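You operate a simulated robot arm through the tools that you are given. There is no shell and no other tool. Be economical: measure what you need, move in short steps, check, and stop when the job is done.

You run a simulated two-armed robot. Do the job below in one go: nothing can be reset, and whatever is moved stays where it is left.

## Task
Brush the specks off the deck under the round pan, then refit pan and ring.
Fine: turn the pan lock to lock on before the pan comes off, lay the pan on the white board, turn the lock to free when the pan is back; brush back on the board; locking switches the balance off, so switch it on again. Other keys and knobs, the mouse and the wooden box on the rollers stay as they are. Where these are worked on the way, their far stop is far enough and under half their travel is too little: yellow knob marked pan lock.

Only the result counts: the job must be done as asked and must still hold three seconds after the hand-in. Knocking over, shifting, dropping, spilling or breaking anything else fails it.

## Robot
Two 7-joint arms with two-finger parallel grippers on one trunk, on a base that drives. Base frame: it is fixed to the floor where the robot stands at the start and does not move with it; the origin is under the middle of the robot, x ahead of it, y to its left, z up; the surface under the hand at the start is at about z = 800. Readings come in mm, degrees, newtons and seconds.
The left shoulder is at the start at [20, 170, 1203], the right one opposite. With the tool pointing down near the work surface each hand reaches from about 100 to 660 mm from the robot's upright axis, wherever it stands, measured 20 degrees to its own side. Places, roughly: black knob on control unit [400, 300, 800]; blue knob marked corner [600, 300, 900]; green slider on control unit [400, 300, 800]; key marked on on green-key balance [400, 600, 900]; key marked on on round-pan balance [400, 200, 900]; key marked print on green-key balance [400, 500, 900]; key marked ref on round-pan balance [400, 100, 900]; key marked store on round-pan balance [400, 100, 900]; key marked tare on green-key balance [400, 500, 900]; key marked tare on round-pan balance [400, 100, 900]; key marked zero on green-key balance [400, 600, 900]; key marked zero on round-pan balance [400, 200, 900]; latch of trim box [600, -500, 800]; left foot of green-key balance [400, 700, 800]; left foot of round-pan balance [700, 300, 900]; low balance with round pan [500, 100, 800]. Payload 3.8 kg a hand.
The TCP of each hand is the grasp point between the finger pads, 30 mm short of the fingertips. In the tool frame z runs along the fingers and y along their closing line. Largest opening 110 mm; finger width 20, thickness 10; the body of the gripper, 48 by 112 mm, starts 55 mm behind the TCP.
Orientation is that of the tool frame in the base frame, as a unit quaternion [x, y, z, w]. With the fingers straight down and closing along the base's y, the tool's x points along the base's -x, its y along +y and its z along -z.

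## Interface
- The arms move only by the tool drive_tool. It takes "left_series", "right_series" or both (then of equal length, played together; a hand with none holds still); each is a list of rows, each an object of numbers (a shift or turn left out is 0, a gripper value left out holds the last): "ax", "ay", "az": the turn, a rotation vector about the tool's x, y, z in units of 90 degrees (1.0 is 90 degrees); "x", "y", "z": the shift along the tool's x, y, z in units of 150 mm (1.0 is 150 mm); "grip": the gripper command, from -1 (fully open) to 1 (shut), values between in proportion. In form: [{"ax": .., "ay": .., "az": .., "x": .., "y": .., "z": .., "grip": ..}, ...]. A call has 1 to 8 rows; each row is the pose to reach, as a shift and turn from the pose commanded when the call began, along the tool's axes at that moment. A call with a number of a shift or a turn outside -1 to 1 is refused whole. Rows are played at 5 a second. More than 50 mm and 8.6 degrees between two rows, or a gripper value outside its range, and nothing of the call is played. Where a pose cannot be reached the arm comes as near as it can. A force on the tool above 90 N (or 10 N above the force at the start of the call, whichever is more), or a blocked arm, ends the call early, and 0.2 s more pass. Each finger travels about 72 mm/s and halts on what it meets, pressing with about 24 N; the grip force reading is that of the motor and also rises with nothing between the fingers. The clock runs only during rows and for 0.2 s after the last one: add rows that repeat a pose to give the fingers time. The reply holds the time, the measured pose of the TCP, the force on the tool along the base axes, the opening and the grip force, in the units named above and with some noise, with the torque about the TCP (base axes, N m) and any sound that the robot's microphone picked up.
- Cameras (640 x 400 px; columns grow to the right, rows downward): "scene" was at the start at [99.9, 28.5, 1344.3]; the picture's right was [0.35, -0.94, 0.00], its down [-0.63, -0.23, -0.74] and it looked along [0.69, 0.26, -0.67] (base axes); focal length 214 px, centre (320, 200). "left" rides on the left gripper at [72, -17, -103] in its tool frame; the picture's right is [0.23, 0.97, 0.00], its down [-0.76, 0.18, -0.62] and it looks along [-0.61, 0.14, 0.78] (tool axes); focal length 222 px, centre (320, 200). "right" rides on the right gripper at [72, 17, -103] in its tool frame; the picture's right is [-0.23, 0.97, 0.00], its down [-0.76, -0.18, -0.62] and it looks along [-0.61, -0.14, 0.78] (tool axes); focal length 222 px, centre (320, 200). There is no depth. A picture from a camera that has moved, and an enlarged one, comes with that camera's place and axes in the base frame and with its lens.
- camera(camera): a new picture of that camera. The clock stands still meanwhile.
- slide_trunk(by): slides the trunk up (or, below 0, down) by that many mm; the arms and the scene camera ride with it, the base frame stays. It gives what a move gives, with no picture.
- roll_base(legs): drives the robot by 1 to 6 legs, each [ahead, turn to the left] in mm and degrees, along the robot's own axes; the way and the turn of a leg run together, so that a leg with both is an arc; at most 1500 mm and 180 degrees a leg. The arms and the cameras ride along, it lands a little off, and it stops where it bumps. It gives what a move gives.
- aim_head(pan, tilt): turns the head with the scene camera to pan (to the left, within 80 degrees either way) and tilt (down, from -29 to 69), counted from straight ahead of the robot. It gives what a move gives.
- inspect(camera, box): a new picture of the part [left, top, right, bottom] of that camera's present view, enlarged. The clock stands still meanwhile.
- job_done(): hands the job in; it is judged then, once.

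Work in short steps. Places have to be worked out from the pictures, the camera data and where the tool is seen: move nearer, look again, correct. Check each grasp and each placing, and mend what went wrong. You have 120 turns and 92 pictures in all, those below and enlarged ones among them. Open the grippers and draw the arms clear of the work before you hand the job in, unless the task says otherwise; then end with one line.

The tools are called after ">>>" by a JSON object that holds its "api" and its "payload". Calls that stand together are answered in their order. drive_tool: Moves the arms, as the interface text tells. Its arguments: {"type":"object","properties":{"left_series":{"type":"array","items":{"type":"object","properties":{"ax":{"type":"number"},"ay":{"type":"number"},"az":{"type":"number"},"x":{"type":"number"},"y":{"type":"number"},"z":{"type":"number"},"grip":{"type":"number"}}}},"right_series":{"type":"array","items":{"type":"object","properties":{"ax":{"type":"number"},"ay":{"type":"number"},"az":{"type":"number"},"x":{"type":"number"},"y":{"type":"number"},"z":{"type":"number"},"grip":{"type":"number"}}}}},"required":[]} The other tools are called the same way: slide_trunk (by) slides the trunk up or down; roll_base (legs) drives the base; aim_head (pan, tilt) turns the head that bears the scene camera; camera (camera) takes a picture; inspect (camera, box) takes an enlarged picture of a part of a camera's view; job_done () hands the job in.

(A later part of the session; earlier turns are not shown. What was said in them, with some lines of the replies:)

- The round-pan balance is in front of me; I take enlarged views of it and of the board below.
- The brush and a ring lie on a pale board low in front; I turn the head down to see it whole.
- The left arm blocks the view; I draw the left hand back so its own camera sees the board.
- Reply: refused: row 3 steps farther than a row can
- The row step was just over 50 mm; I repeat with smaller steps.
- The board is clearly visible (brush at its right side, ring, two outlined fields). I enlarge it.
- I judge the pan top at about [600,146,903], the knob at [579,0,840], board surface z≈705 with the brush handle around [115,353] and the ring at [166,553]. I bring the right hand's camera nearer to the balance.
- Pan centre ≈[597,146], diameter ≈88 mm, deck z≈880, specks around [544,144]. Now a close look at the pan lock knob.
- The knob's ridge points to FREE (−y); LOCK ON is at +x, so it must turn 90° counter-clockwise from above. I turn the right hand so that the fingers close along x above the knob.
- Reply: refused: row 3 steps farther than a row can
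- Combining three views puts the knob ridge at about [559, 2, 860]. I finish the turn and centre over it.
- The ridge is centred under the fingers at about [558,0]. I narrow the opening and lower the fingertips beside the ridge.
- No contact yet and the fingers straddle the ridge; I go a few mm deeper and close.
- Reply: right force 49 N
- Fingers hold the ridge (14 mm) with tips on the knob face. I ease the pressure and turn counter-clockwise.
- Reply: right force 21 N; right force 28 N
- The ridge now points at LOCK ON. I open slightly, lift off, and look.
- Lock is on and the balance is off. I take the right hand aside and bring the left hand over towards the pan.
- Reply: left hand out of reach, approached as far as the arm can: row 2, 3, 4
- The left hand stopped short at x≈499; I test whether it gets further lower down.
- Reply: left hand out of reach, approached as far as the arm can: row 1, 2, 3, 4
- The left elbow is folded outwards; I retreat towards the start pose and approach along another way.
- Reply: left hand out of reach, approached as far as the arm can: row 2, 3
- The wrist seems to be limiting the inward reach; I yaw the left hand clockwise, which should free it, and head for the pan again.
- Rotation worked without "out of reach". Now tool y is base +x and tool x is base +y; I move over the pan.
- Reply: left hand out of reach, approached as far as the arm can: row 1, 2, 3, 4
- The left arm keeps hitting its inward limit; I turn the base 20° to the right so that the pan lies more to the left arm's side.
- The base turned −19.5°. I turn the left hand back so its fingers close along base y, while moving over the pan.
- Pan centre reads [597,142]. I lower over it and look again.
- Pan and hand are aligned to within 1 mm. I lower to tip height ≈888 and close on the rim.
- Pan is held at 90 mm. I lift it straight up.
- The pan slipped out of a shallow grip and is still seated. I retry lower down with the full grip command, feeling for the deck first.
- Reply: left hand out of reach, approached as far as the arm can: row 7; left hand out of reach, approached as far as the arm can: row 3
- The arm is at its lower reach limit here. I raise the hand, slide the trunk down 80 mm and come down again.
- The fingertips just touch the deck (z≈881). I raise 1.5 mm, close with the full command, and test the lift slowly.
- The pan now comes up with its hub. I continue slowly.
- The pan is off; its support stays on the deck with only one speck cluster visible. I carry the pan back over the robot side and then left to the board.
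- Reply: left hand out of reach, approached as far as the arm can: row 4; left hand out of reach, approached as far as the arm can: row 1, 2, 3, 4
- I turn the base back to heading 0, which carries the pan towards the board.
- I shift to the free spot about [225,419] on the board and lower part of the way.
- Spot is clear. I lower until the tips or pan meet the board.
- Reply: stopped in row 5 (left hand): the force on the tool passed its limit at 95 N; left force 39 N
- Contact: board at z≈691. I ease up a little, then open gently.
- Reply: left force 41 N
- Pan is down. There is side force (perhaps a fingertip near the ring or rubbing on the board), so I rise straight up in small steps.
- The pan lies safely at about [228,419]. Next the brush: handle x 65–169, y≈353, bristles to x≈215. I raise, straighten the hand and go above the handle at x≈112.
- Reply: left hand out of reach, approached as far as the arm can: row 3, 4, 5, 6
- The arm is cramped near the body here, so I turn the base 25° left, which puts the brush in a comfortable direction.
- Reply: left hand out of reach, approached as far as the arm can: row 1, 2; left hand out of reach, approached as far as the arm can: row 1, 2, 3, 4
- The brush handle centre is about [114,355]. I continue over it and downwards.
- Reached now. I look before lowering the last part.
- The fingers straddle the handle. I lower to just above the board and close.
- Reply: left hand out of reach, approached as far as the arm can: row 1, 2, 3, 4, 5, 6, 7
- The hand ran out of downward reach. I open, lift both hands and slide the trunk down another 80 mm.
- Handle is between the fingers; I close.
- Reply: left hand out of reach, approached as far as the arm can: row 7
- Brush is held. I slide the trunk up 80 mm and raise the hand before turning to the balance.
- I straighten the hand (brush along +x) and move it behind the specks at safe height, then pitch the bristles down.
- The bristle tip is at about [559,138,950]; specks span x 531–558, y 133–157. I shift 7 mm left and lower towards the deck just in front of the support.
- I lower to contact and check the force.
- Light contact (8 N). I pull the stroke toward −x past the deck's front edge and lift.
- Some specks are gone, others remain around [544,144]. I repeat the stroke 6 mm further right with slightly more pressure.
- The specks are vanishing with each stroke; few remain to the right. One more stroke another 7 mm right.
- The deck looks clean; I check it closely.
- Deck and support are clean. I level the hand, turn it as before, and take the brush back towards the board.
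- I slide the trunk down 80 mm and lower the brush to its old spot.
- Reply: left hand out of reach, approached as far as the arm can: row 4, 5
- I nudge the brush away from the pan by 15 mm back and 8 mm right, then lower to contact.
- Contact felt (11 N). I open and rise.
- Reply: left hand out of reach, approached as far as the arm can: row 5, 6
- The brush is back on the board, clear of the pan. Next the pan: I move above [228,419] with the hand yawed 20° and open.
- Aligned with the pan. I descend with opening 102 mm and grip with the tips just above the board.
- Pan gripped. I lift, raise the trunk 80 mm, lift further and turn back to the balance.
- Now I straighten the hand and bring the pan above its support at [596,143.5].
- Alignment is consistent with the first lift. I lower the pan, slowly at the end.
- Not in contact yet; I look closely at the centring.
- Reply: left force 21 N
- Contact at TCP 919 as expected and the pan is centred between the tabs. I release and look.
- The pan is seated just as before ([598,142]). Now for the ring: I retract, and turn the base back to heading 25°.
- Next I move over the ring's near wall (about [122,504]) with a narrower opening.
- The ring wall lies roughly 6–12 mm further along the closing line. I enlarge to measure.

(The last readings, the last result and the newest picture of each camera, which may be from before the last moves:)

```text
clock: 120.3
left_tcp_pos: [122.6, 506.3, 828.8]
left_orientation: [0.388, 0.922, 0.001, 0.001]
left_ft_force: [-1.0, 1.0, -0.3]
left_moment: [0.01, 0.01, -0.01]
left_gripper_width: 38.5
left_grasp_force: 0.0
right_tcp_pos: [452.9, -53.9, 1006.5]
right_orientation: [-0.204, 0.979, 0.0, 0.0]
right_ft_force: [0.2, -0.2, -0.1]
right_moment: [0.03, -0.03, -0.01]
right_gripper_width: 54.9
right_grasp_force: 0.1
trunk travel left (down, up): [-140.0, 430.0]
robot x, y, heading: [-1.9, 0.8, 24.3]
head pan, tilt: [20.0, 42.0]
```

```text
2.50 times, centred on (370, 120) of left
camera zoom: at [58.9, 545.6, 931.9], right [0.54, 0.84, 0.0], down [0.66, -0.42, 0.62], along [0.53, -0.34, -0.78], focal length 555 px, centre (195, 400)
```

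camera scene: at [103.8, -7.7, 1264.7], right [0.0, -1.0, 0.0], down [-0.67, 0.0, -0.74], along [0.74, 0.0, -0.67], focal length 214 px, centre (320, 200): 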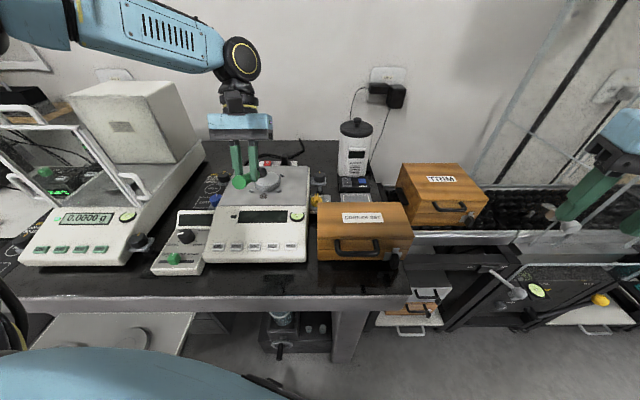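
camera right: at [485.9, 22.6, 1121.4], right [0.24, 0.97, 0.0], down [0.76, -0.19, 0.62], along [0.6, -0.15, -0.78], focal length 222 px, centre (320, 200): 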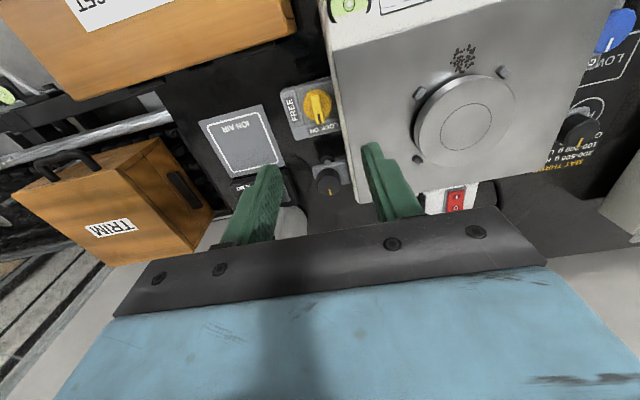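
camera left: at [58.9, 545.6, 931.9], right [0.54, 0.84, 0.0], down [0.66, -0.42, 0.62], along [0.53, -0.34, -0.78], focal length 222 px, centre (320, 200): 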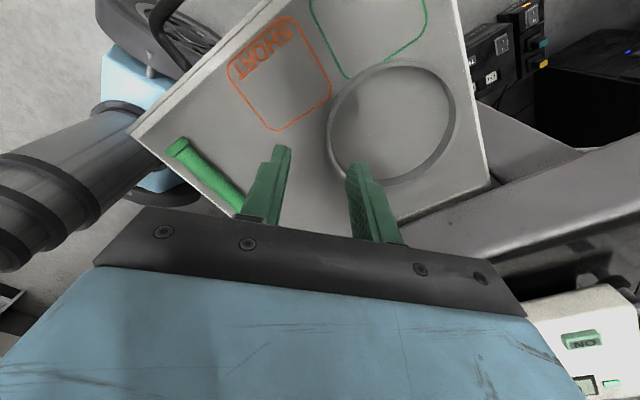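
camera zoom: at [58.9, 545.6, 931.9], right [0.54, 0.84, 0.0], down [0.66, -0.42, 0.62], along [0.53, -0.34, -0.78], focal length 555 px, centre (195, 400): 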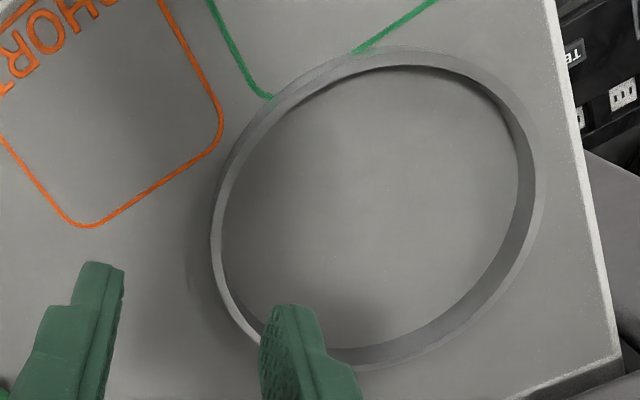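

The wall is ~7 mm further along the closing line and the ring centre ~7 mm along tool x. I shift, descend and close on the wall.

>>> {"api": "drive_tool", "payload": {"left_series": [{"x": 0.045, "y": 0.047, "z": 0.2}, {"x": 0.045, "y": 0.047, "z": 0.45}, {"x": 0.045, "y": 0.047, "z": 0.5}]}}

>>> {"api": "camera", "payload": {"camera": "left"}}

```text
clock: 121.1
left_tcp_pos: [122.7, 514.4, 754.2]
left_orientation: [0.388, 0.922, 0.0, 0.002]
left_ft_force: [-0.9, 0.1, 0.4]
left_moment: [-0.02, 0.03, 0.01]
left_gripper_width: 38.6
left_grasp_force: 0.0
right_tcp_pos: [453.3, -54.8, 1006.6]
right_orientation: [-0.204, 0.979, -0.001, 0.0]
right_ft_force: [-0.4, 1.6, -0.2]
right_moment: [0.0, 0.0, 0.01]
right_gripper_width: 55.1
right_grasp_force: 0.1
trunk travel left (down, up): [-140.0, 430.0]
robot x, y, heading: [1.8, 0.0, 24.2]
head pan, tilt: [20.0, 42.0]
```

```text
19 pictures are left
camera left: at [59.9, 553.7, 856.6], right [0.54, 0.84, 0.0], down [0.66, -0.42, 0.63], along [0.53, -0.34, -0.78], focal length 222 px, centre (320, 200)
```

left: 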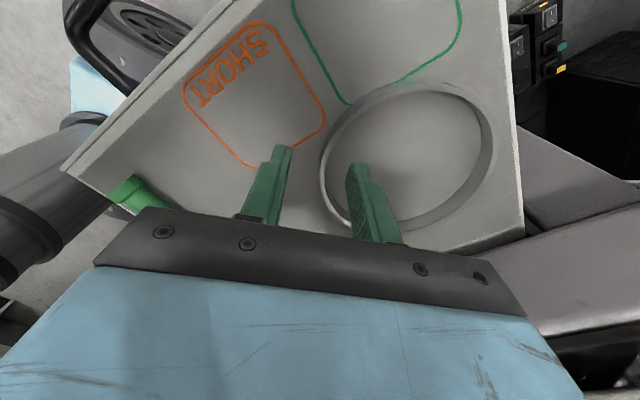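

The wall is centred between the tips. Down and close.

>>> {"api": "drive_tool", "payload": {"left_series": [{"z": 0.1}, {"z": 0.19}, {"z": 0.2}, {"z": 0.2, "grip": 0.7}, {"z": 0.2, "grip": 1.0}, {"z": 0.2, "grip": 1.0}, {"z": 0.2, "grip": 1.0}]}}

>>> {"api": "drive_tool", "payload": {"left_series": [{"z": -0.05}, {"z": -0.15}, {"z": -0.4}, {"z": -0.7}, {"z": -1.0}]}}

>>> {"api": "camera", "payload": {"camera": "left"}}

```text
clock: 122.7
left_tcp_pos: [122.9, 514.5, 724.4]
left_orientation: [0.387, 0.922, 0.0, 0.0]
left_ft_force: [0.7, 0.5, 1.0]
left_moment: [-0.07, -0.06, 0.03]
left_gripper_width: 3.9
left_grasp_force: 23.7
right_tcp_pos: [452.9, -54.1, 1005.0]
right_orientation: [-0.204, 0.979, 0.0, 0.001]
right_ft_force: [0.2, 0.0, -0.4]
right_moment: [0.01, -0.01, 0.0]
right_gripper_width: 54.7
right_grasp_force: 0.0
trunk travel left (down, up): [-140.0, 430.0]
robot x, y, heading: [-1.3, 1.4, 24.2]
head pan, tilt: [20.0, 42.0]
```

```text
clock: 123.9
left_tcp_pos: [120.5, 512.9, 875.5]
left_orientation: [0.387, 0.922, 0.0, 0.001]
left_ft_force: [0.4, -0.8, -0.9]
left_moment: [-0.02, 0.0, -0.02]
left_gripper_width: 3.4
left_grasp_force: 23.7
right_tcp_pos: [451.9, -55.2, 1005.9]
right_orientation: [-0.205, 0.979, 0.0, 0.0]
right_ft_force: [-0.6, -0.5, -0.3]
right_moment: [0.01, -0.03, -0.01]
right_gripper_width: 55.0
right_grasp_force: 0.0
trunk travel left (down, up): [-140.0, 430.0]
robot x, y, heading: [-1.9, -0.0, 24.3]
head pan, tilt: [20.0, 42.0]
```

```text
18 pictures are left
camera left: at [58.4, 552.0, 978.2], right [0.54, 0.84, 0.0], down [0.66, -0.42, 0.62], along [0.53, -0.34, -0.78], focal length 222 px, centre (320, 200)
```

left: 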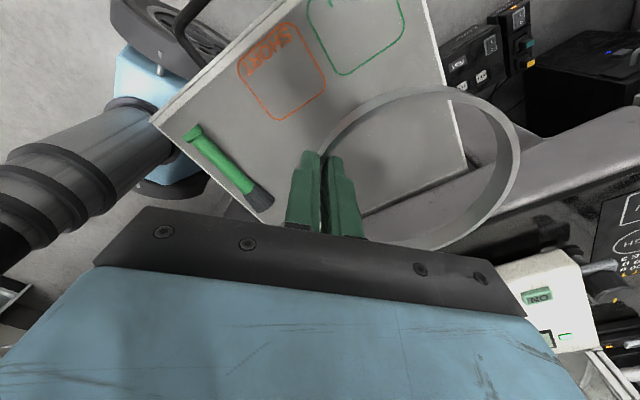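

The ring is held. I raise the trunk, lift and draw the hand inward before turning.

>>> {"api": "slide_trunk", "payload": {"by": 80}}

>>> {"api": "drive_tool", "payload": {"left_series": [{"z": -0.25}, {"z": -0.5}, {"z": -0.6, "x": -0.15, "y": -0.15}, {"z": -0.6, "x": -0.3, "y": -0.3}, {"z": -0.6, "x": -0.42, "y": -0.45}]}}

>>> {"api": "roll_base", "payload": {"legs": [[0, -45]]}}

>>> {"api": "camera", "payload": {"camera": "scene"}}

```text
clock: 125.1
left_tcp_pos: [122.1, 513.2, 955.6]
left_orientation: [0.386, 0.923, 0.0, 0.001]
left_ft_force: [0.2, 0.5, -0.6]
left_moment: [-0.04, 0.09, -0.02]
left_gripper_width: 3.8
left_grasp_force: 23.9
right_tcp_pos: [454.1, -54.1, 1086.5]
right_orientation: [-0.205, 0.979, 0.0, 0.0]
right_ft_force: [-0.3, -0.8, -0.3]
right_moment: [-0.01, 0.0, -0.01]
right_gripper_width: 55.2
right_grasp_force: 0.0
trunk travel left (down, up): [-220.0, 350.0]
robot x, y, heading: [2.1, 1.8, 24.1]
head pan, tilt: [20.0, 42.0]
```

```text
clock: 126.3
left_tcp_pos: [116.6, 421.6, 1047.9]
left_orientation: [0.387, 0.922, 0.0, 0.001]
left_ft_force: [0.1, -0.7, -1.3]
left_moment: [-0.06, 0.03, 0.01]
left_gripper_width: 3.6
left_grasp_force: 23.7
right_tcp_pos: [452.9, -53.4, 1085.1]
right_orientation: [-0.203, 0.979, 0.0, 0.001]
right_ft_force: [0.5, 0.2, 0.0]
right_moment: [0.0, 0.03, 0.02]
right_gripper_width: 55.0
right_grasp_force: 0.1
trunk travel left (down, up): [-220.0, 350.0]
robot x, y, heading: [2.2, 1.1, 24.4]
head pan, tilt: [20.0, 42.0]
```

```text
clock: 128.8
left_tcp_pos: [380.8, 213.4, 1047.0]
left_orientation: [0.712, 0.702, 0.0, 0.001]
left_ft_force: [-0.3, -0.9, -0.6]
left_moment: [0.04, 0.05, 0.01]
left_gripper_width: 3.9
left_grasp_force: 23.9
right_tcp_pos: [280.4, -360.1, 1087.2]
right_orientation: [0.188, 0.982, -0.001, 0.0]
right_ft_force: [0.6, -0.7, -0.4]
right_moment: [-0.03, -0.05, -0.01]
right_gripper_width: 54.9
right_grasp_force: 0.1
trunk travel left (down, up): [-220.0, 350.0]
robot x, y, heading: [2.7, -1.4, -20.9]
head pan, tilt: [20.0, 42.0]
```

```text
17 pictures are left
camera scene: at [103.8, -9.0, 1264.7], right [-0.01, -1.0, 0.0], down [-0.67, 0.01, -0.74], along [0.74, -0.01, -0.67], focal length 214 px, centre (320, 200)
```

scene: 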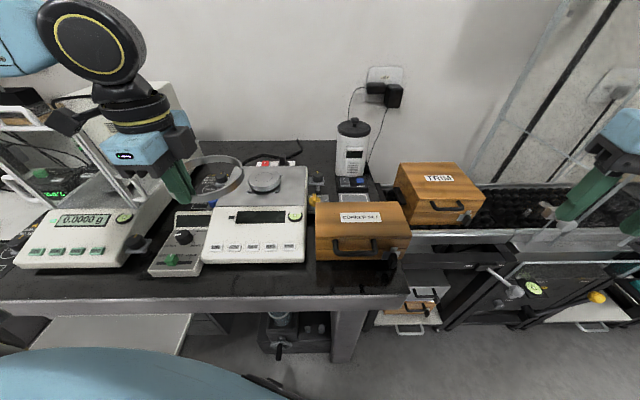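

I carry the ring over the pan.

>>> {"api": "drive_tool", "payload": {"left_series": [{"x": -0.12, "y": 0.25}, {"x": -0.24, "y": 0.5}, {"x": -0.36, "y": 0.75}, {"x": -0.47, "y": 1.0, "z": 0.1}, {"x": -0.47, "y": 1.0, "z": 0.4}]}}

>>> {"api": "camera", "payload": {"camera": "left"}}

>>> {"api": "inspect", "payload": {"camera": "scene", "box": [200, 110, 340, 210]}}

```text
clock: 129.9
left_tcp_pos: [530.7, 142.1, 987.8]
left_orientation: [0.712, 0.702, -0.001, 0.001]
left_ft_force: [-0.4, -0.2, -1.3]
left_moment: [-0.01, 0.07, -0.04]
left_gripper_width: 3.9
left_grasp_force: 24.1
right_tcp_pos: [281.8, -359.6, 1085.9]
right_orientation: [0.189, 0.982, 0.0, 0.0]
right_ft_force: [0.1, 0.2, -0.4]
right_moment: [0.01, 0.01, 0.0]
right_gripper_width: 54.9
right_grasp_force: 0.1
trunk travel left (down, up): [-220.0, 350.0]
robot x, y, heading: [0.7, 2.1, -20.7]
head pan, tilt: [20.0, 42.0]
```

```text
16 pictures are left
camera left: at [514.1, 215.4, 1090.8], right [0.98, 0.21, 0.0], down [0.17, -0.76, 0.63], along [0.13, -0.61, -0.78], focal length 222 px, centre (320, 200)
```

left: 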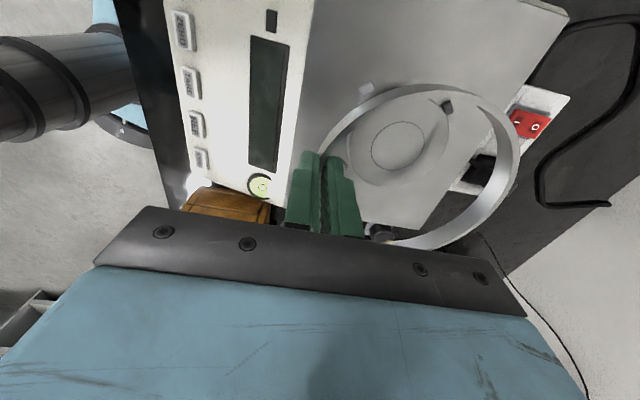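

```text
4.00 times, centred on (270, 160) of scene
camera zoom: at [104.1, -8.3, 1264.6], right [-0.01, -1.0, 0.0], down [-0.67, 0.01, -0.74], along [0.74, -0.01, -0.67], focal length 858 px, centre (520, 360)
```

zoom: 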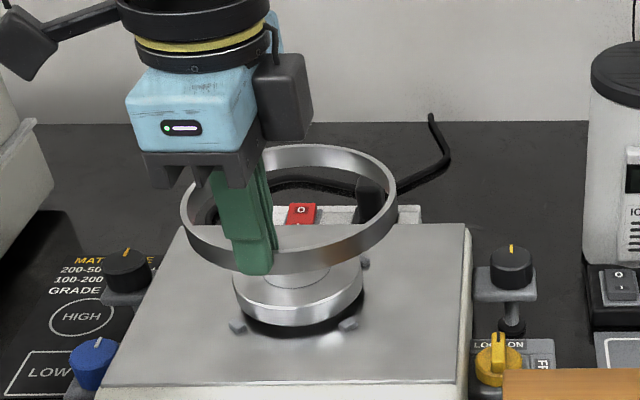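

I lower the ring to just above the pan top so that ring and pan can be compared at nearly the same height.

>>> {"api": "drive_tool", "payload": {"left_series": [{"z": 0.15}, {"z": 0.28}]}}

>>> {"api": "inspect", "payload": {"camera": "left", "box": [280, 20, 540, 260]}}

>>> {"api": "inspect", "payload": {"camera": "scene", "box": [220, 120, 320, 210]}}

```text
clock: 130.6
left_tcp_pos: [529.4, 142.0, 945.4]
left_orientation: [0.711, 0.703, 0.0, 0.002]
left_ft_force: [0.9, 0.0, -1.1]
left_moment: [0.04, 0.03, 0.01]
left_gripper_width: 3.5
left_grasp_force: 24.3
right_tcp_pos: [281.2, -358.0, 1085.3]
right_orientation: [0.188, 0.982, 0.0, 0.0]
right_ft_force: [0.9, 1.0, 0.3]
right_moment: [-0.02, 0.05, 0.0]
right_gripper_width: 55.2
right_grasp_force: 0.1
trunk travel left (down, up): [-220.0, 350.0]
robot x, y, heading: [-1.2, 1.2, -20.4]
head pan, tilt: [20.0, 42.0]
```

```text
1.67 times, centred on (410, 140) of left
camera zoom: at [513.3, 214.3, 1047.9], right [0.98, 0.21, 0.0], down [0.17, -0.76, 0.63], along [0.13, -0.61, -0.78], focal length 370 px, centre (170, 300)
```

zoom: 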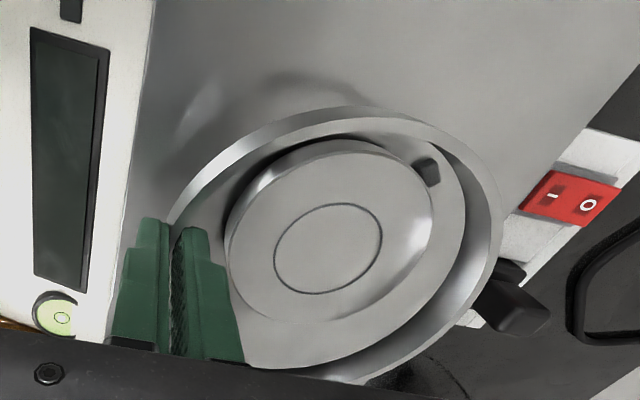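

```text
4.44 times, centred on (270, 165) of scene
camera zoom: at [103.9, -8.8, 1264.7], right [-0.01, -1.0, 0.0], down [-0.67, 0.01, -0.74], along [0.74, -0.01, -0.67], focal length 953 px, centre (542, 356)
```

zoom: 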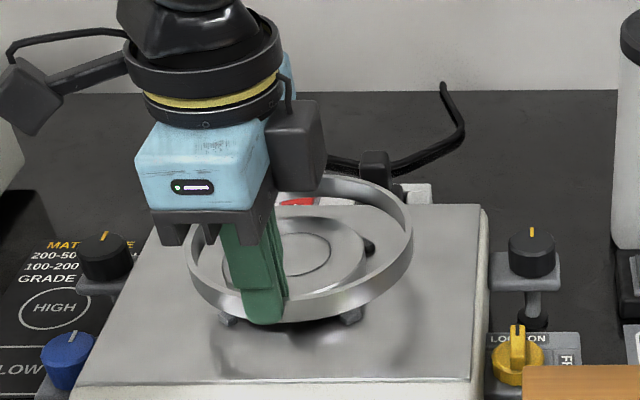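

Laterally the ring and pan centres agree within 1 mm, and x is about right (≈597). I lower the ring around the pan carefully, watching the force.

>>> {"api": "drive_tool", "payload": {"left_series": [{"y": 0.008, "z": 0.04}, {"y": 0.008, "z": 0.08}, {"y": 0.008, "z": 0.12}, {"y": 0.008, "z": 0.15}]}}

>>> {"api": "inspect", "payload": {"camera": "scene", "box": [230, 140, 310, 205]}}

```text
clock: 131.6
left_tcp_pos: [530.9, 141.7, 923.5]
left_orientation: [0.712, 0.702, -0.001, 0.001]
left_ft_force: [-0.4, 0.2, -1.6]
left_moment: [0.0, 0.04, 0.02]
left_gripper_width: 3.5
left_grasp_force: 23.6
right_tcp_pos: [280.1, -360.2, 1085.6]
right_orientation: [0.188, 0.982, 0.0, 0.0]
right_ft_force: [-0.1, -0.2, -0.2]
right_moment: [0.01, 0.02, 0.02]
right_gripper_width: 55.0
right_grasp_force: 0.0
trunk travel left (down, up): [-220.0, 350.0]
robot x, y, heading: [-0.4, -0.3, -20.6]
head pan, tilt: [20.0, 42.0]
```

```text
6.15 times, centred on (270, 172) of scene
camera zoom: at [103.9, -8.7, 1264.7], right [-0.01, -1.0, 0.0], down [-0.67, 0.01, -0.74], along [0.74, -0.01, -0.67], focal length 1320 px, centre (628, 369)
```

zoom: 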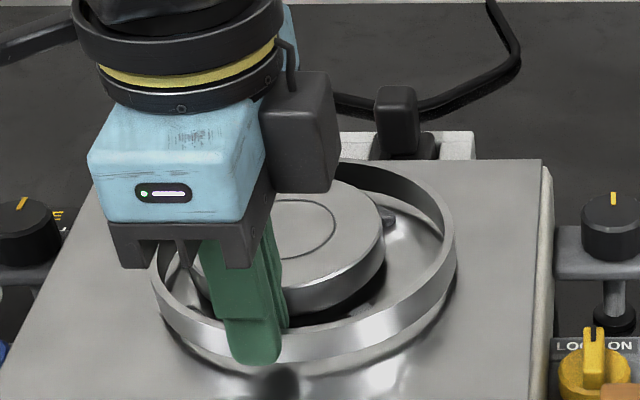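

Measured against the pan the ring sits about 8 mm too far right (−y). I lift 4 mm, shift +8.5 mm in y and check.

>>> {"api": "drive_tool", "payload": {"left_series": [{"z": -0.027}, {"z": -0.027, "x": 0.03}, {"z": -0.027, "x": 0.057}, {"z": -0.027, "x": 0.057}]}}

>>> {"api": "inspect", "payload": {"camera": "scene", "box": [230, 140, 310, 205]}}

>>> {"api": "inspect", "payload": {"camera": "left", "box": [280, 20, 540, 260]}}

```text
clock: 132.6
left_tcp_pos: [531.7, 149.8, 925.7]
left_orientation: [0.712, 0.703, -0.001, 0.001]
left_ft_force: [0.3, 0.0, -0.7]
left_moment: [0.0, 0.08, 0.02]
left_gripper_width: 3.6
left_grasp_force: 24.9
right_tcp_pos: [281.5, -360.0, 1086.8]
right_orientation: [0.188, 0.982, 0.001, 0.0]
right_ft_force: [0.2, -0.8, -0.1]
right_moment: [-0.01, -0.04, -0.06]
right_gripper_width: 55.0
right_grasp_force: 0.0
trunk travel left (down, up): [-220.0, 350.0]
robot x, y, heading: [0.5, -0.6, -20.7]
head pan, tilt: [20.0, 42.0]
```

```text
6.15 times, centred on (270, 172) of scene
camera zoom: at [103.9, -8.8, 1264.7], right [-0.01, -1.0, 0.0], down [-0.67, 0.01, -0.74], along [0.74, -0.01, -0.67], focal length 1320 px, centre (628, 369)
```

zoom: 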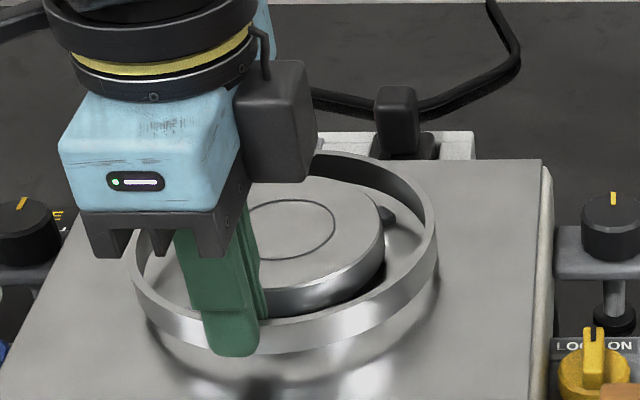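

```text
1.67 times, centred on (410, 140) of left
camera zoom: at [515.6, 222.1, 1029.0], right [0.98, 0.21, 0.0], down [0.17, -0.76, 0.62], along [0.13, -0.61, -0.78], focal length 370 px, centre (170, 300)
```

zoom: 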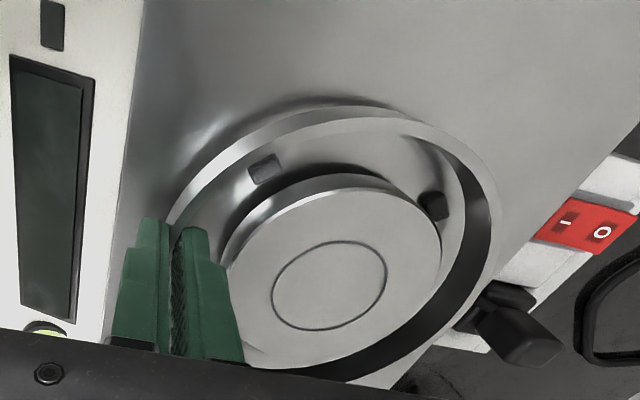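

Ring and pan are now centred within a couple of mm in the picture, both visible tabs lie inside the ring. I lower to contact.

>>> {"api": "drive_tool", "payload": {"left_series": [{"z": 0.02}, {"z": 0.04}, {"z": 0.055}, {"z": 0.07}]}}

>>> {"api": "inspect", "payload": {"camera": "left", "box": [280, 20, 540, 260]}}

```text
clock: 133.6
left_tcp_pos: [532.1, 150.1, 917.0]
left_orientation: [0.712, 0.702, 0.0, 0.002]
left_ft_force: [-1.4, -0.3, 2.1]
left_moment: [-0.15, 0.01, -0.03]
left_gripper_width: 3.6
left_grasp_force: 23.7
right_tcp_pos: [280.5, -359.4, 1086.5]
right_orientation: [0.188, 0.982, 0.0, 0.0]
right_ft_force: [0.3, 0.6, 0.6]
right_moment: [0.0, -0.01, 0.0]
right_gripper_width: 55.3
right_grasp_force: 0.0
trunk travel left (down, up): [-220.0, 350.0]
robot x, y, heading: [-0.0, -0.3, -21.0]
head pan, tilt: [20.0, 42.0]
```

```text
1.67 times, centred on (410, 140) of left
camera zoom: at [516.2, 222.1, 1018.6], right [0.98, 0.21, 0.0], down [0.17, -0.76, 0.63], along [0.13, -0.61, -0.78], focal length 370 px, centre (170, 300)
```

zoom: 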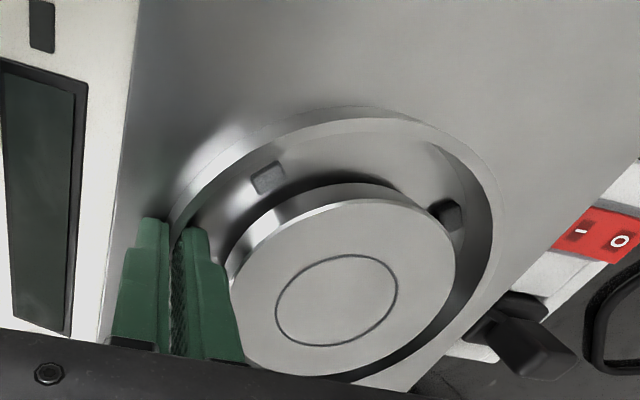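

First light contact on the −y side near deck level. I press 2 mm further and read the forces.

>>> {"api": "drive_tool", "payload": {"left_series": [{"z": 0.007}, {"z": 0.014}, {"z": 0.02}, {"z": 0.02}]}}

>>> {"api": "inspect", "payload": {"camera": "scene", "box": [230, 140, 310, 205]}}

```text
clock: 134.6
left_tcp_pos: [532.1, 149.7, 913.9]
left_orientation: [0.712, 0.702, 0.0, 0.002]
left_ft_force: [3.3, 3.4, 19.9]
left_moment: [0.04, -0.08, 0.0]
left_gripper_width: 4.0
left_grasp_force: 24.3
right_tcp_pos: [280.4, -360.2, 1086.6]
right_orientation: [0.188, 0.982, 0.0, 0.0]
right_ft_force: [0.8, 0.0, -0.4]
right_moment: [0.03, 0.0, 0.04]
right_gripper_width: 55.1
right_grasp_force: 0.2
trunk travel left (down, up): [-220.0, 350.0]
robot x, y, heading: [1.3, -0.7, -21.0]
head pan, tilt: [20.0, 42.0]
```

```text
6.15 times, centred on (270, 172) of scene
camera zoom: at [102.7, -8.9, 1264.9], right [-0.01, -1.0, 0.0], down [-0.67, 0.01, -0.74], along [0.74, -0.01, -0.67], focal length 1320 px, centre (628, 369)
```

zoom: 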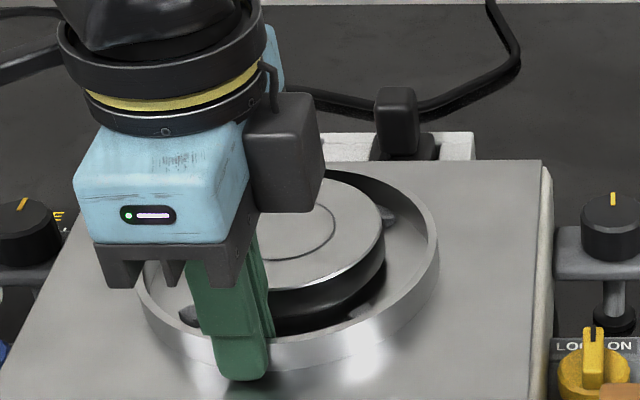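

The ring lies flat on the deck around pan and tabs. I ease, open slightly and lift straight up.

>>> {"api": "drive_tool", "payload": {"left_series": [{"z": -0.012}, {"z": -0.012, "grip": 0.85}, {"z": -0.012, "grip": 0.82}, {"z": -0.012, "grip": 0.82}, {"z": -0.1}, {"z": -0.3}, {"z": -0.6}, {"z": -0.9}]}}

>>> {"api": "camera", "payload": {"camera": "left"}}

>>> {"api": "inspect", "payload": {"camera": "scene", "box": [220, 120, 320, 240]}}

```text
clock: 136.3
left_tcp_pos: [533.0, 150.5, 1047.7]
left_orientation: [0.711, 0.703, 0.0, 0.001]
left_ft_force: [0.0, -0.1, 0.4]
left_moment: [-0.04, 0.01, 0.01]
left_gripper_width: 9.9
left_grasp_force: 0.1
right_tcp_pos: [280.8, -359.2, 1085.6]
right_orientation: [0.188, 0.982, -0.001, 0.0]
right_ft_force: [0.0, -0.2, -0.4]
right_moment: [-0.02, 0.03, 0.01]
right_gripper_width: 54.9
right_grasp_force: 0.1
trunk travel left (down, up): [-220.0, 350.0]
robot x, y, heading: [-1.7, 2.8, -20.7]
head pan, tilt: [20.0, 42.0]
```

```text
7 pictures are left
camera left: at [517.2, 223.9, 1150.7], right [0.98, 0.21, 0.0], down [0.17, -0.76, 0.62], along [0.13, -0.61, -0.78], focal length 222 px, centre (320, 200)
```

left: 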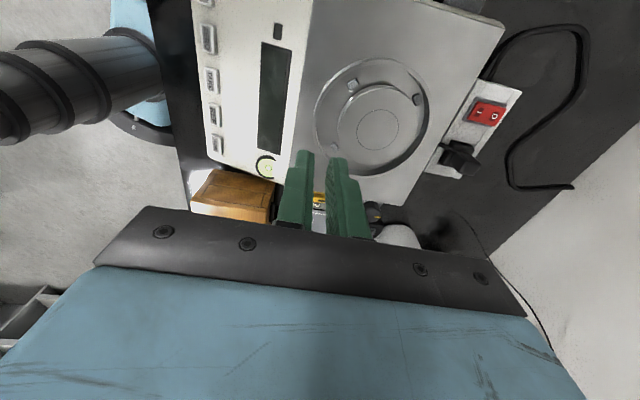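

```text
3.33 times, centred on (270, 180) of scene
camera zoom: at [103.4, -8.9, 1264.7], right [-0.01, -1.0, 0.0], down [-0.67, 0.01, -0.74], along [0.74, -0.01, -0.67], focal length 715 px, centre (487, 267)
```

zoom: 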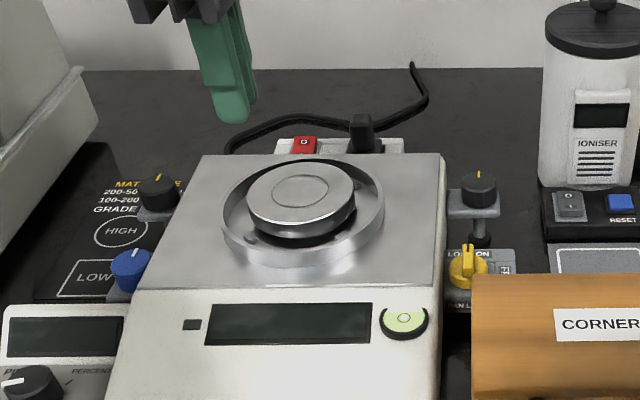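

Pan and ring are seated. Now the lock: I retract the left hand, turn the base to heading 0, and use the right hand on the knob as before.

>>> {"api": "drive_tool", "payload": {"left_series": [{"x": 0.1, "y": -0.22}, {"x": 0.2, "y": -0.44}, {"x": 0.3, "y": -0.66}, {"x": 0.42, "y": -0.88}]}}

>>> {"api": "roll_base", "payload": {"legs": [[0, 20.7]]}}

>>> {"api": "drive_tool", "payload": {"right_series": [{"x": -0.25, "y": 0.25}, {"x": -0.5, "y": 0.5}, {"x": -0.7, "y": 0.7}, {"x": -0.8, "y": 0.9}]}}

```text
clock: 137.3
left_tcp_pos: [402.0, 216.7, 1048.7]
left_orientation: [0.712, 0.703, 0.0, 0.002]
left_ft_force: [-1.0, -0.3, -0.7]
left_moment: [0.0, 0.0, -0.03]
left_gripper_width: 10.0
left_grasp_force: 0.1
right_tcp_pos: [280.1, -358.5, 1086.8]
right_orientation: [0.188, 0.982, 0.0, 0.001]
right_ft_force: [0.2, 0.4, 0.1]
right_moment: [-0.02, 0.02, 0.03]
right_gripper_width: 55.2
right_grasp_force: 0.1
trunk travel left (down, up): [-220.0, 350.0]
robot x, y, heading: [-0.7, 0.1, -20.8]
head pan, tilt: [20.0, 42.0]
```

```text
clock: 138.9
left_tcp_pos: [300.6, 345.1, 1049.5]
left_orientation: [0.574, 0.819, -0.002, 0.001]
left_ft_force: [-0.5, 0.3, -1.0]
left_moment: [-0.01, 0.0, -0.01]
left_gripper_width: 9.8
left_grasp_force: 0.0
right_tcp_pos: [390.9, -237.2, 1085.0]
right_orientation: [0.008, 1.0, 0.0, 0.0]
right_ft_force: [0.0, 1.0, -0.7]
right_moment: [0.0, 0.02, 0.0]
right_gripper_width: 55.2
right_grasp_force: 0.0
trunk travel left (down, up): [-220.0, 350.0]
robot x, y, heading: [1.9, -4.0, 0.0]
head pan, tilt: [20.0, 42.0]
```

```text
refused: row 1 steps farther than a row can; nothing moved
```

>>> {"api": "drive_tool", "payload": {"right_series": [{"x": -0.14, "y": 0.2, "z": 0.05}, {"x": -0.28, "y": 0.4, "z": 0.1}, {"x": -0.42, "y": 0.6, "z": 0.15}, {"x": -0.557, "y": 0.795, "z": 0.2}]}}

>>> {"api": "drive_tool", "payload": {"right_series": [{"x": -0.14, "y": 0.2, "z": 0.1, "grip": 0.5}, {"x": -0.28, "y": 0.4, "z": 0.2}, {"x": -0.42, "y": 0.6, "z": 0.3}, {"x": -0.557, "y": 0.8, "z": 0.4, "grip": 0.64}, {"x": -0.557, "y": 0.8, "z": 0.65, "grip": 0.64}]}}

>>> {"api": "camera", "payload": {"camera": "right"}}

```text
clock: 139.9
left_tcp_pos: [300.7, 345.2, 1049.1]
left_orientation: [0.573, 0.819, -0.001, 0.002]
left_ft_force: [-0.2, -0.2, -0.3]
left_moment: [-0.04, 0.01, -0.01]
left_gripper_width: 9.8
left_grasp_force: 0.1
right_tcp_pos: [475.8, -120.7, 1057.1]
right_orientation: [0.01, 1.0, -0.001, 0.0]
right_ft_force: [0.0, 0.8, -0.7]
right_moment: [0.01, -0.01, -0.02]
right_gripper_width: 55.0
right_grasp_force: 0.0
trunk travel left (down, up): [-220.0, 350.0]
robot x, y, heading: [3.2, -3.0, 0.0]
head pan, tilt: [20.0, 42.0]
```

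```text
clock: 141.1
left_tcp_pos: [301.6, 344.1, 1048.1]
left_orientation: [0.574, 0.819, 0.0, 0.0]
left_ft_force: [-0.4, -0.3, 0.1]
left_moment: [0.05, 0.02, -0.03]
left_gripper_width: 9.8
left_grasp_force: 0.0
right_tcp_pos: [562.5, -1.7, 958.7]
right_orientation: [0.008, 1.0, 0.0, 0.0]
right_ft_force: [0.4, -0.1, -0.5]
right_moment: [-0.01, 0.02, -0.01]
right_gripper_width: 19.6
right_grasp_force: 0.1
trunk travel left (down, up): [-220.0, 350.0]
robot x, y, heading: [1.2, 0.7, -0.3]
head pan, tilt: [20.0, 42.0]
```

```text
5 pictures are left
camera right: at [490.3, 16.9, 1060.8], right [0.24, 0.97, 0.0], down [0.76, -0.19, 0.62], along [0.61, -0.15, -0.78], focal length 222 px, centre (320, 200)
```

right: 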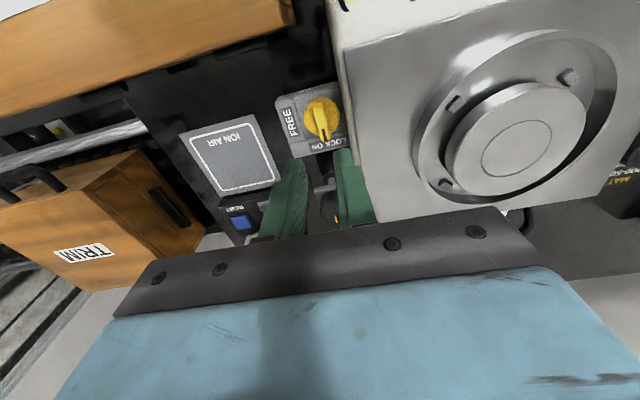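

The knob ridge is at about [557.5,2]; I correct by a few mm and lower over the ridge.

>>> {"api": "drive_tool", "payload": {"right_series": [{"x": 0.03, "y": 0.025, "z": 0.15}, {"x": 0.03, "y": 0.025, "z": 0.3}, {"x": 0.03, "y": 0.025, "z": 0.4}, {"x": 0.03, "y": 0.025, "z": 0.45}, {"x": 0.03, "y": 0.025, "z": 0.48}]}}

```text
clock: 142.2
left_tcp_pos: [295.5, 342.7, 1050.4]
left_orientation: [0.574, 0.819, 0.002, 0.003]
left_ft_force: [-0.6, -0.1, -0.2]
left_moment: [0.06, 0.0, 0.02]
left_gripper_width: 9.9
left_grasp_force: 0.0
right_tcp_pos: [556.6, 5.9, 908.1]
right_orientation: [0.006, 1.0, 0.009, 0.01]
right_ft_force: [-24.8, -9.9, 29.3]
right_moment: [0.24, 0.99, 0.57]
right_gripper_width: 14.7
right_grasp_force: 0.0
trunk travel left (down, up): [-220.0, 350.0]
robot x, y, heading: [3.8, 3.3, -0.1]
head pan, tilt: [20.0, 42.0]
stopped in row 5 (right hand): the force on the tool passed its limit at 94 N (the readings are from after the stop); the commanded pose is now the measured one
```

Unexpected contact at tip height ≈878, probably the deck edge by the left finger. I back up 25 mm and look.

>>> {"api": "drive_tool", "payload": {"right_series": [{"z": -0.08}, {"z": -0.2}, {"z": -0.2}]}}

>>> {"api": "inspect", "payload": {"camera": "right", "box": [230, 60, 430, 240]}}

```text
clock: 143.1
left_tcp_pos: [299.8, 344.8, 1048.2]
left_orientation: [0.574, 0.819, 0.0, 0.002]
left_ft_force: [1.2, -0.9, 0.2]
left_moment: [0.0, -0.02, 0.04]
left_gripper_width: 9.7
left_grasp_force: 0.0
right_tcp_pos: [560.3, 3.9, 933.0]
right_orientation: [0.008, 1.0, 0.007, 0.01]
right_ft_force: [0.0, 0.3, -0.6]
right_moment: [-0.01, 0.0, 0.03]
right_gripper_width: 20.0
right_grasp_force: 0.1
trunk travel left (down, up): [-220.0, 350.0]
robot x, y, heading: [-1.2, 0.7, -0.4]
head pan, tilt: [20.0, 42.0]
```

```text
2.22 times, centred on (330, 150) of right
camera zoom: at [486.4, 22.1, 1034.0], right [0.24, 0.97, 0.02], down [0.75, -0.2, 0.64], along [0.62, -0.14, -0.77], focal length 494 px, centre (298, 311)
```

zoom: 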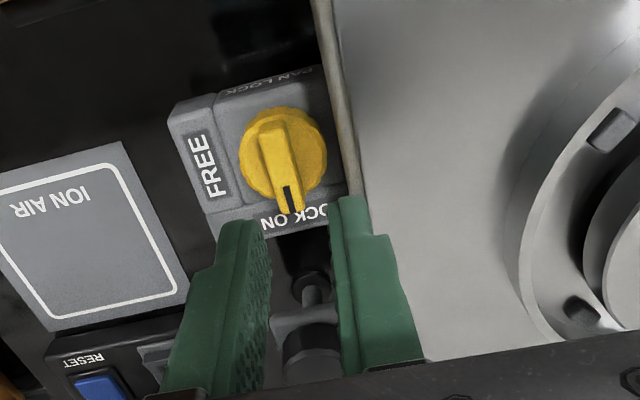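

The deck edge is at y≈26, so the left finger clipped it. I narrow the opening to 17 mm, shift 2.5 mm to the right and descend carefully.

>>> {"api": "drive_tool", "payload": {"right_series": [{"x": 0.013, "y": -0.018, "grip": 0.69}, {"x": 0.013, "y": -0.018, "z": 0.1}, {"x": 0.013, "y": -0.018, "z": 0.18}, {"x": 0.013, "y": -0.018, "z": 0.24}, {"x": 0.013, "y": -0.018, "z": 0.28}]}}

```text
clock: 144.2
left_tcp_pos: [299.7, 345.2, 1049.7]
left_orientation: [0.574, 0.819, 0.0, 0.001]
left_ft_force: [-0.6, 0.0, -0.3]
left_moment: [0.0, -0.01, 0.02]
left_gripper_width: 9.9
left_grasp_force: 0.1
right_tcp_pos: [559.4, 2.5, 890.3]
right_orientation: [0.008, 1.0, 0.007, 0.01]
right_ft_force: [0.4, -0.7, -0.2]
right_moment: [-0.05, -0.03, 0.02]
right_gripper_width: 17.1
right_grasp_force: 0.1
trunk travel left (down, up): [-220.0, 350.0]
robot x, y, heading: [-0.7, -0.9, -0.2]
head pan, tilt: [20.0, 42.0]
```

Clear. I go down 5 mm more and close on the ridge.

>>> {"api": "drive_tool", "payload": {"right_series": [{"z": 0.02}, {"z": 0.033}, {"z": 0.033, "grip": 0.9}, {"z": 0.033, "grip": 1.0}, {"z": 0.033, "grip": 1.0}, {"z": 0.03, "grip": 1.0}]}}

```text
clock: 145.7
left_tcp_pos: [299.2, 343.3, 1049.0]
left_orientation: [0.574, 0.819, 0.001, 0.001]
left_ft_force: [0.8, 0.2, 0.3]
left_moment: [-0.01, -0.03, 0.0]
left_gripper_width: 10.0
left_grasp_force: 0.1
right_tcp_pos: [558.6, 0.3, 885.7]
right_orientation: [0.01, 1.0, 0.005, 0.01]
right_ft_force: [-2.5, -15.5, 0.5]
right_moment: [-0.82, -0.22, 0.03]
right_gripper_width: 9.8
right_grasp_force: 44.7
trunk travel left (down, up): [-220.0, 350.0]
robot x, y, heading: [0.5, 1.4, 0.3]
head pan, tilt: [20.0, 42.0]
```

Ridge gripped (9.8 mm). I turn clockwise to FREE.

>>> {"api": "drive_tool", "payload": {"right_series": [{"az": 0.09}, {"az": 0.18}, {"az": 0.27}, {"az": 0.36}, {"az": 0.45}, {"az": 0.54}, {"az": 0.54}]}}

>>> {"api": "drive_tool", "payload": {"right_series": [{"az": 0.09}, {"az": 0.18}, {"az": 0.27}, {"az": 0.36}, {"az": 0.45}, {"az": 0.48}, {"az": 0.48}]}}

```text
clock: 147.2
left_tcp_pos: [299.3, 343.2, 1050.1]
left_orientation: [0.574, 0.819, 0.001, 0.001]
left_ft_force: [0.6, -0.6, 0.8]
left_moment: [-0.01, -0.01, -0.03]
left_gripper_width: 10.1
left_grasp_force: 0.2
right_tcp_pos: [558.7, 0.1, 884.7]
right_orientation: [0.42, 0.907, 0.007, 0.005]
right_ft_force: [-7.6, -24.8, -5.1]
right_moment: [-1.72, -0.11, 0.01]
right_gripper_width: 9.9
right_grasp_force: 44.9
trunk travel left (down, up): [-220.0, 350.0]
robot x, y, heading: [1.6, -0.0, 0.0]
head pan, tilt: [20.0, 42.0]
```

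```text
clock: 148.8
left_tcp_pos: [299.0, 342.8, 1049.8]
left_orientation: [0.574, 0.819, 0.001, 0.001]
left_ft_force: [-0.4, 0.6, -0.8]
left_moment: [-0.02, 0.01, -0.02]
left_gripper_width: 10.0
left_grasp_force: 0.0
right_tcp_pos: [558.3, -0.3, 886.7]
right_orientation: [0.724, 0.689, 0.008, 0.002]
right_ft_force: [-15.3, -27.5, -6.8]
right_moment: [-0.81, 0.7, 1.01]
right_gripper_width: 10.1
right_grasp_force: 44.7
trunk travel left (down, up): [-220.0, 350.0]
robot x, y, heading: [-0.4, 1.3, -0.1]
head pan, tilt: [20.0, 42.0]
```

The turn reached its stop (torque rise). I open and lift, and check the knob with the scene camera.

>>> {"api": "drive_tool", "payload": {"right_series": [{"grip": 0.7}, {"grip": 0.5}, {"grip": 0.5}, {"z": -0.2}, {"z": -0.5}, {"z": -0.8}]}}

>>> {"api": "drive_tool", "payload": {"right_series": [{"x": -0.25}, {"x": -0.5}, {"x": -0.75}, {"x": -1.0}]}}

>>> {"api": "inspect", "payload": {"camera": "scene", "box": [270, 150, 420, 260]}}

```text
clock: 150.2
left_tcp_pos: [300.9, 345.0, 1049.2]
left_orientation: [0.575, 0.818, -0.001, 0.002]
left_ft_force: [-0.6, -0.1, -0.1]
left_moment: [-0.01, 0.04, 0.02]
left_gripper_width: 9.6
left_grasp_force: 0.1
right_tcp_pos: [557.5, 1.8, 1006.4]
right_orientation: [0.723, 0.69, 0.012, 0.002]
right_ft_force: [-0.4, 0.4, -0.5]
right_moment: [-0.01, 0.01, -0.03]
right_gripper_width: 27.4
right_grasp_force: 0.1
trunk travel left (down, up): [-220.0, 350.0]
robot x, y, heading: [2.0, -3.6, -0.1]
head pan, tilt: [20.0, 42.0]
```

```text
clock: 151.2
left_tcp_pos: [300.0, 344.4, 1048.3]
left_orientation: [0.575, 0.818, 0.0, 0.001]
left_ft_force: [0.1, -0.3, 0.0]
left_moment: [0.01, 0.0, 0.02]
left_gripper_width: 9.8
left_grasp_force: 0.1
right_tcp_pos: [552.6, -150.3, 1003.3]
right_orientation: [0.724, 0.69, 0.013, 0.002]
right_ft_force: [0.5, -0.6, -0.5]
right_moment: [-0.02, 0.01, 0.0]
right_gripper_width: 27.5
right_grasp_force: 0.1
trunk travel left (down, up): [-220.0, 350.0]
robot x, y, heading: [0.7, -2.1, 0.1]
head pan, tilt: [20.0, 42.0]
```

```text
3.64 times, centred on (345, 205) of scene
camera zoom: at [100.0, 27.6, 1264.7], right [0.34, -0.94, 0.0], down [-0.63, -0.23, -0.74], along [0.7, 0.25, -0.67], focal length 780 px, centre (229, 182)
```

zoom: 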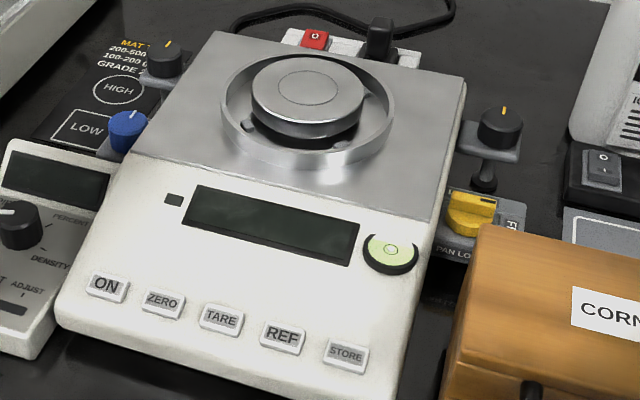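

Knob is at FREE, ring and pan seated. Now the ON key at about [401,223,851]: I bring the left hand over it with fingers closing along x, opening 60 mm, so the far finger alone is above the key.

>>> {"api": "drive_tool", "payload": {"left_series": [{"az": 0.06, "x": -0.2, "y": 0.03, "grip": -0.09}, {"az": 0.12, "x": -0.45, "y": 0.06}, {"az": 0.18, "x": -0.7, "y": 0.1}, {"az": 0.222, "x": -0.919, "y": 0.134}, {"az": 0.222, "x": -0.919, "y": 0.134, "z": 0.3}, {"az": 0.222, "x": -0.919, "y": 0.134, "z": 0.6}, {"az": 0.222, "x": -0.919, "y": 0.134, "z": 0.85}]}}

```text
clock: 152.8
left_tcp_pos: [367.6, 222.0, 921.4]
left_orientation: [0.707, 0.707, -0.001, 0.001]
left_ft_force: [0.9, -0.2, 0.4]
left_moment: [0.0, 0.01, -0.01]
left_gripper_width: 60.0
left_grasp_force: 0.0
right_tcp_pos: [553.5, -148.8, 1002.9]
right_orientation: [0.723, 0.69, 0.012, 0.002]
right_ft_force: [0.6, 0.0, 0.0]
right_moment: [0.02, 0.0, 0.04]
right_gripper_width: 27.5
right_grasp_force: 0.0
trunk travel left (down, up): [-220.0, 350.0]
robot x, y, heading: [-0.6, -0.1, -0.0]
head pan, tilt: [20.0, 42.0]
```

>>> {"api": "drive_tool", "payload": {"left_series": [{"z": 0.08}, {"z": 0.13}]}}

>>> {"api": "inspect", "payload": {"camera": "scene", "box": [250, 170, 360, 270]}}

```text
clock: 153.4
left_tcp_pos: [365.3, 222.2, 902.3]
left_orientation: [0.708, 0.706, 0.0, 0.001]
left_ft_force: [0.1, -0.2, -0.2]
left_moment: [0.02, 0.0, 0.0]
left_gripper_width: 60.2
left_grasp_force: 0.0
right_tcp_pos: [551.6, -149.4, 1004.5]
right_orientation: [0.724, 0.69, 0.013, 0.001]
right_ft_force: [0.1, 0.5, 0.1]
right_moment: [-0.02, -0.01, 0.01]
right_gripper_width: 27.5
right_grasp_force: 0.1
trunk travel left (down, up): [-220.0, 350.0]
robot x, y, heading: [-2.6, -1.4, -0.3]
head pan, tilt: [20.0, 42.0]
```

```text
4.00 times, centred on (305, 220) of scene
camera zoom: at [99.9, 28.3, 1264.7], right [0.34, -0.94, 0.0], down [-0.63, -0.23, -0.74], along [0.7, 0.25, -0.67], focal length 858 px, centre (380, 120)
```

zoom: 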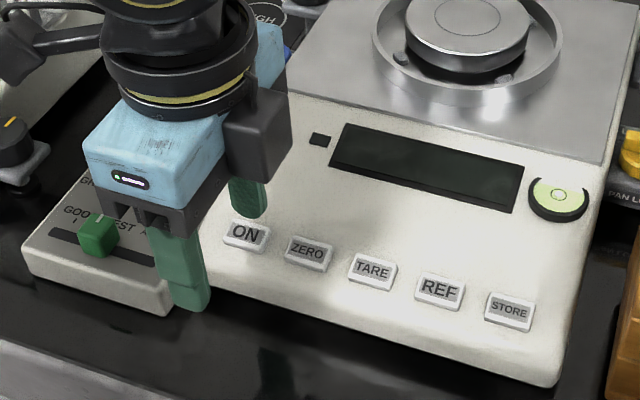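

The far fingertip is right above ON; the other finger is clear. I descend in small steps to press.

>>> {"api": "drive_tool", "payload": {"left_series": [{"z": 0.06}, {"z": 0.09}, {"z": 0.105}, {"z": 0.12}, {"z": 0.13}]}}

```text
clock: 154.7
left_tcp_pos: [367.0, 222.9, 883.1]
left_orientation: [0.707, 0.707, 0.0, 0.001]
left_ft_force: [0.7, -0.3, 2.0]
left_moment: [0.04, -0.08, -0.01]
left_gripper_width: 60.4
left_grasp_force: 0.5
right_tcp_pos: [552.7, -150.2, 1003.4]
right_orientation: [0.723, 0.69, 0.012, 0.001]
right_ft_force: [0.5, 0.2, -0.7]
right_moment: [-0.02, -0.01, -0.01]
right_gripper_width: 27.3
right_grasp_force: 0.1
trunk travel left (down, up): [-220.0, 350.0]
robot x, y, heading: [-1.0, 1.2, -0.1]
head pan, tilt: [20.0, 42.0]
heard: click
```

A click was heard. I lift off and check the display.

>>> {"api": "drive_tool", "payload": {"left_series": [{"z": -0.1}, {"z": -0.4}, {"z": -0.7}, {"z": -0.9}, {"z": -0.95}]}}

>>> {"api": "drive_tool", "payload": {"left_series": [{"y": -0.1, "x": 0.2}, {"y": -0.2, "x": 0.4}, {"y": -0.3, "x": 0.6}, {"y": -0.3, "x": 0.6, "grip": -0.5}], "right_series": [{"y": -0.25}, {"y": -0.5}, {"y": -0.6}, {"y": -0.6, "grip": -0.5}]}}

>>> {"api": "inspect", "payload": {"camera": "scene", "box": [250, 150, 410, 270]}}

```text
clock: 155.8
left_tcp_pos: [365.8, 222.5, 1024.0]
left_orientation: [0.708, 0.707, 0.0, 0.001]
left_ft_force: [0.7, 0.5, -0.5]
left_moment: [-0.01, 0.02, 0.0]
left_gripper_width: 60.0
left_grasp_force: 0.1
right_tcp_pos: [552.5, -149.0, 1003.0]
right_orientation: [0.724, 0.69, 0.013, 0.001]
right_ft_force: [-0.2, -0.7, -0.1]
right_moment: [-0.02, 0.04, -0.03]
right_gripper_width: 27.9
right_grasp_force: 0.1
trunk travel left (down, up): [-220.0, 350.0]
robot x, y, heading: [1.1, 1.5, -0.0]
head pan, tilt: [20.0, 42.0]
```

```text
clock: 156.8
left_tcp_pos: [319.0, 310.4, 1024.3]
left_orientation: [0.708, 0.707, 0.0, 0.002]
left_ft_force: [0.6, 0.2, 0.2]
left_moment: [0.0, 0.0, 0.01]
left_gripper_width: 82.6
left_grasp_force: 0.0
right_tcp_pos: [461.9, -145.2, 1001.2]
right_orientation: [0.724, 0.69, 0.012, 0.001]
right_ft_force: [0.3, 0.2, 0.4]
right_moment: [0.06, 0.04, 0.01]
right_gripper_width: 82.3
right_grasp_force: 1.3
trunk travel left (down, up): [-220.0, 350.0]
robot x, y, heading: [-3.0, -0.5, 0.1]
head pan, tilt: [20.0, 42.0]
```

```text
3.33 times, centred on (330, 210) of scene
camera zoom: at [100.4, 27.8, 1264.7], right [0.34, -0.94, 0.0], down [-0.63, -0.23, -0.74], along [0.7, 0.25, -0.67], focal length 715 px, centre (287, 167)
```

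zoom: 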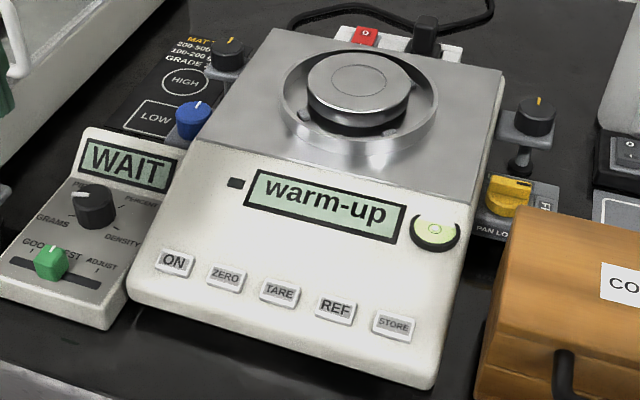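

The balance shows "warm-up", pan and ring are fitted, the lock is at FREE, the brush is on the board, and both hands are open and clear. I hand in.

>>> {"api": "job_done", "payload": {}}

```text
The job is handed in.
```

The job is handed in: the specks are brushed off, the pan and ring are refitted, the pan lock is at free, and the balance is on again (its display reads "warm-up"). The brush is back on the white board.
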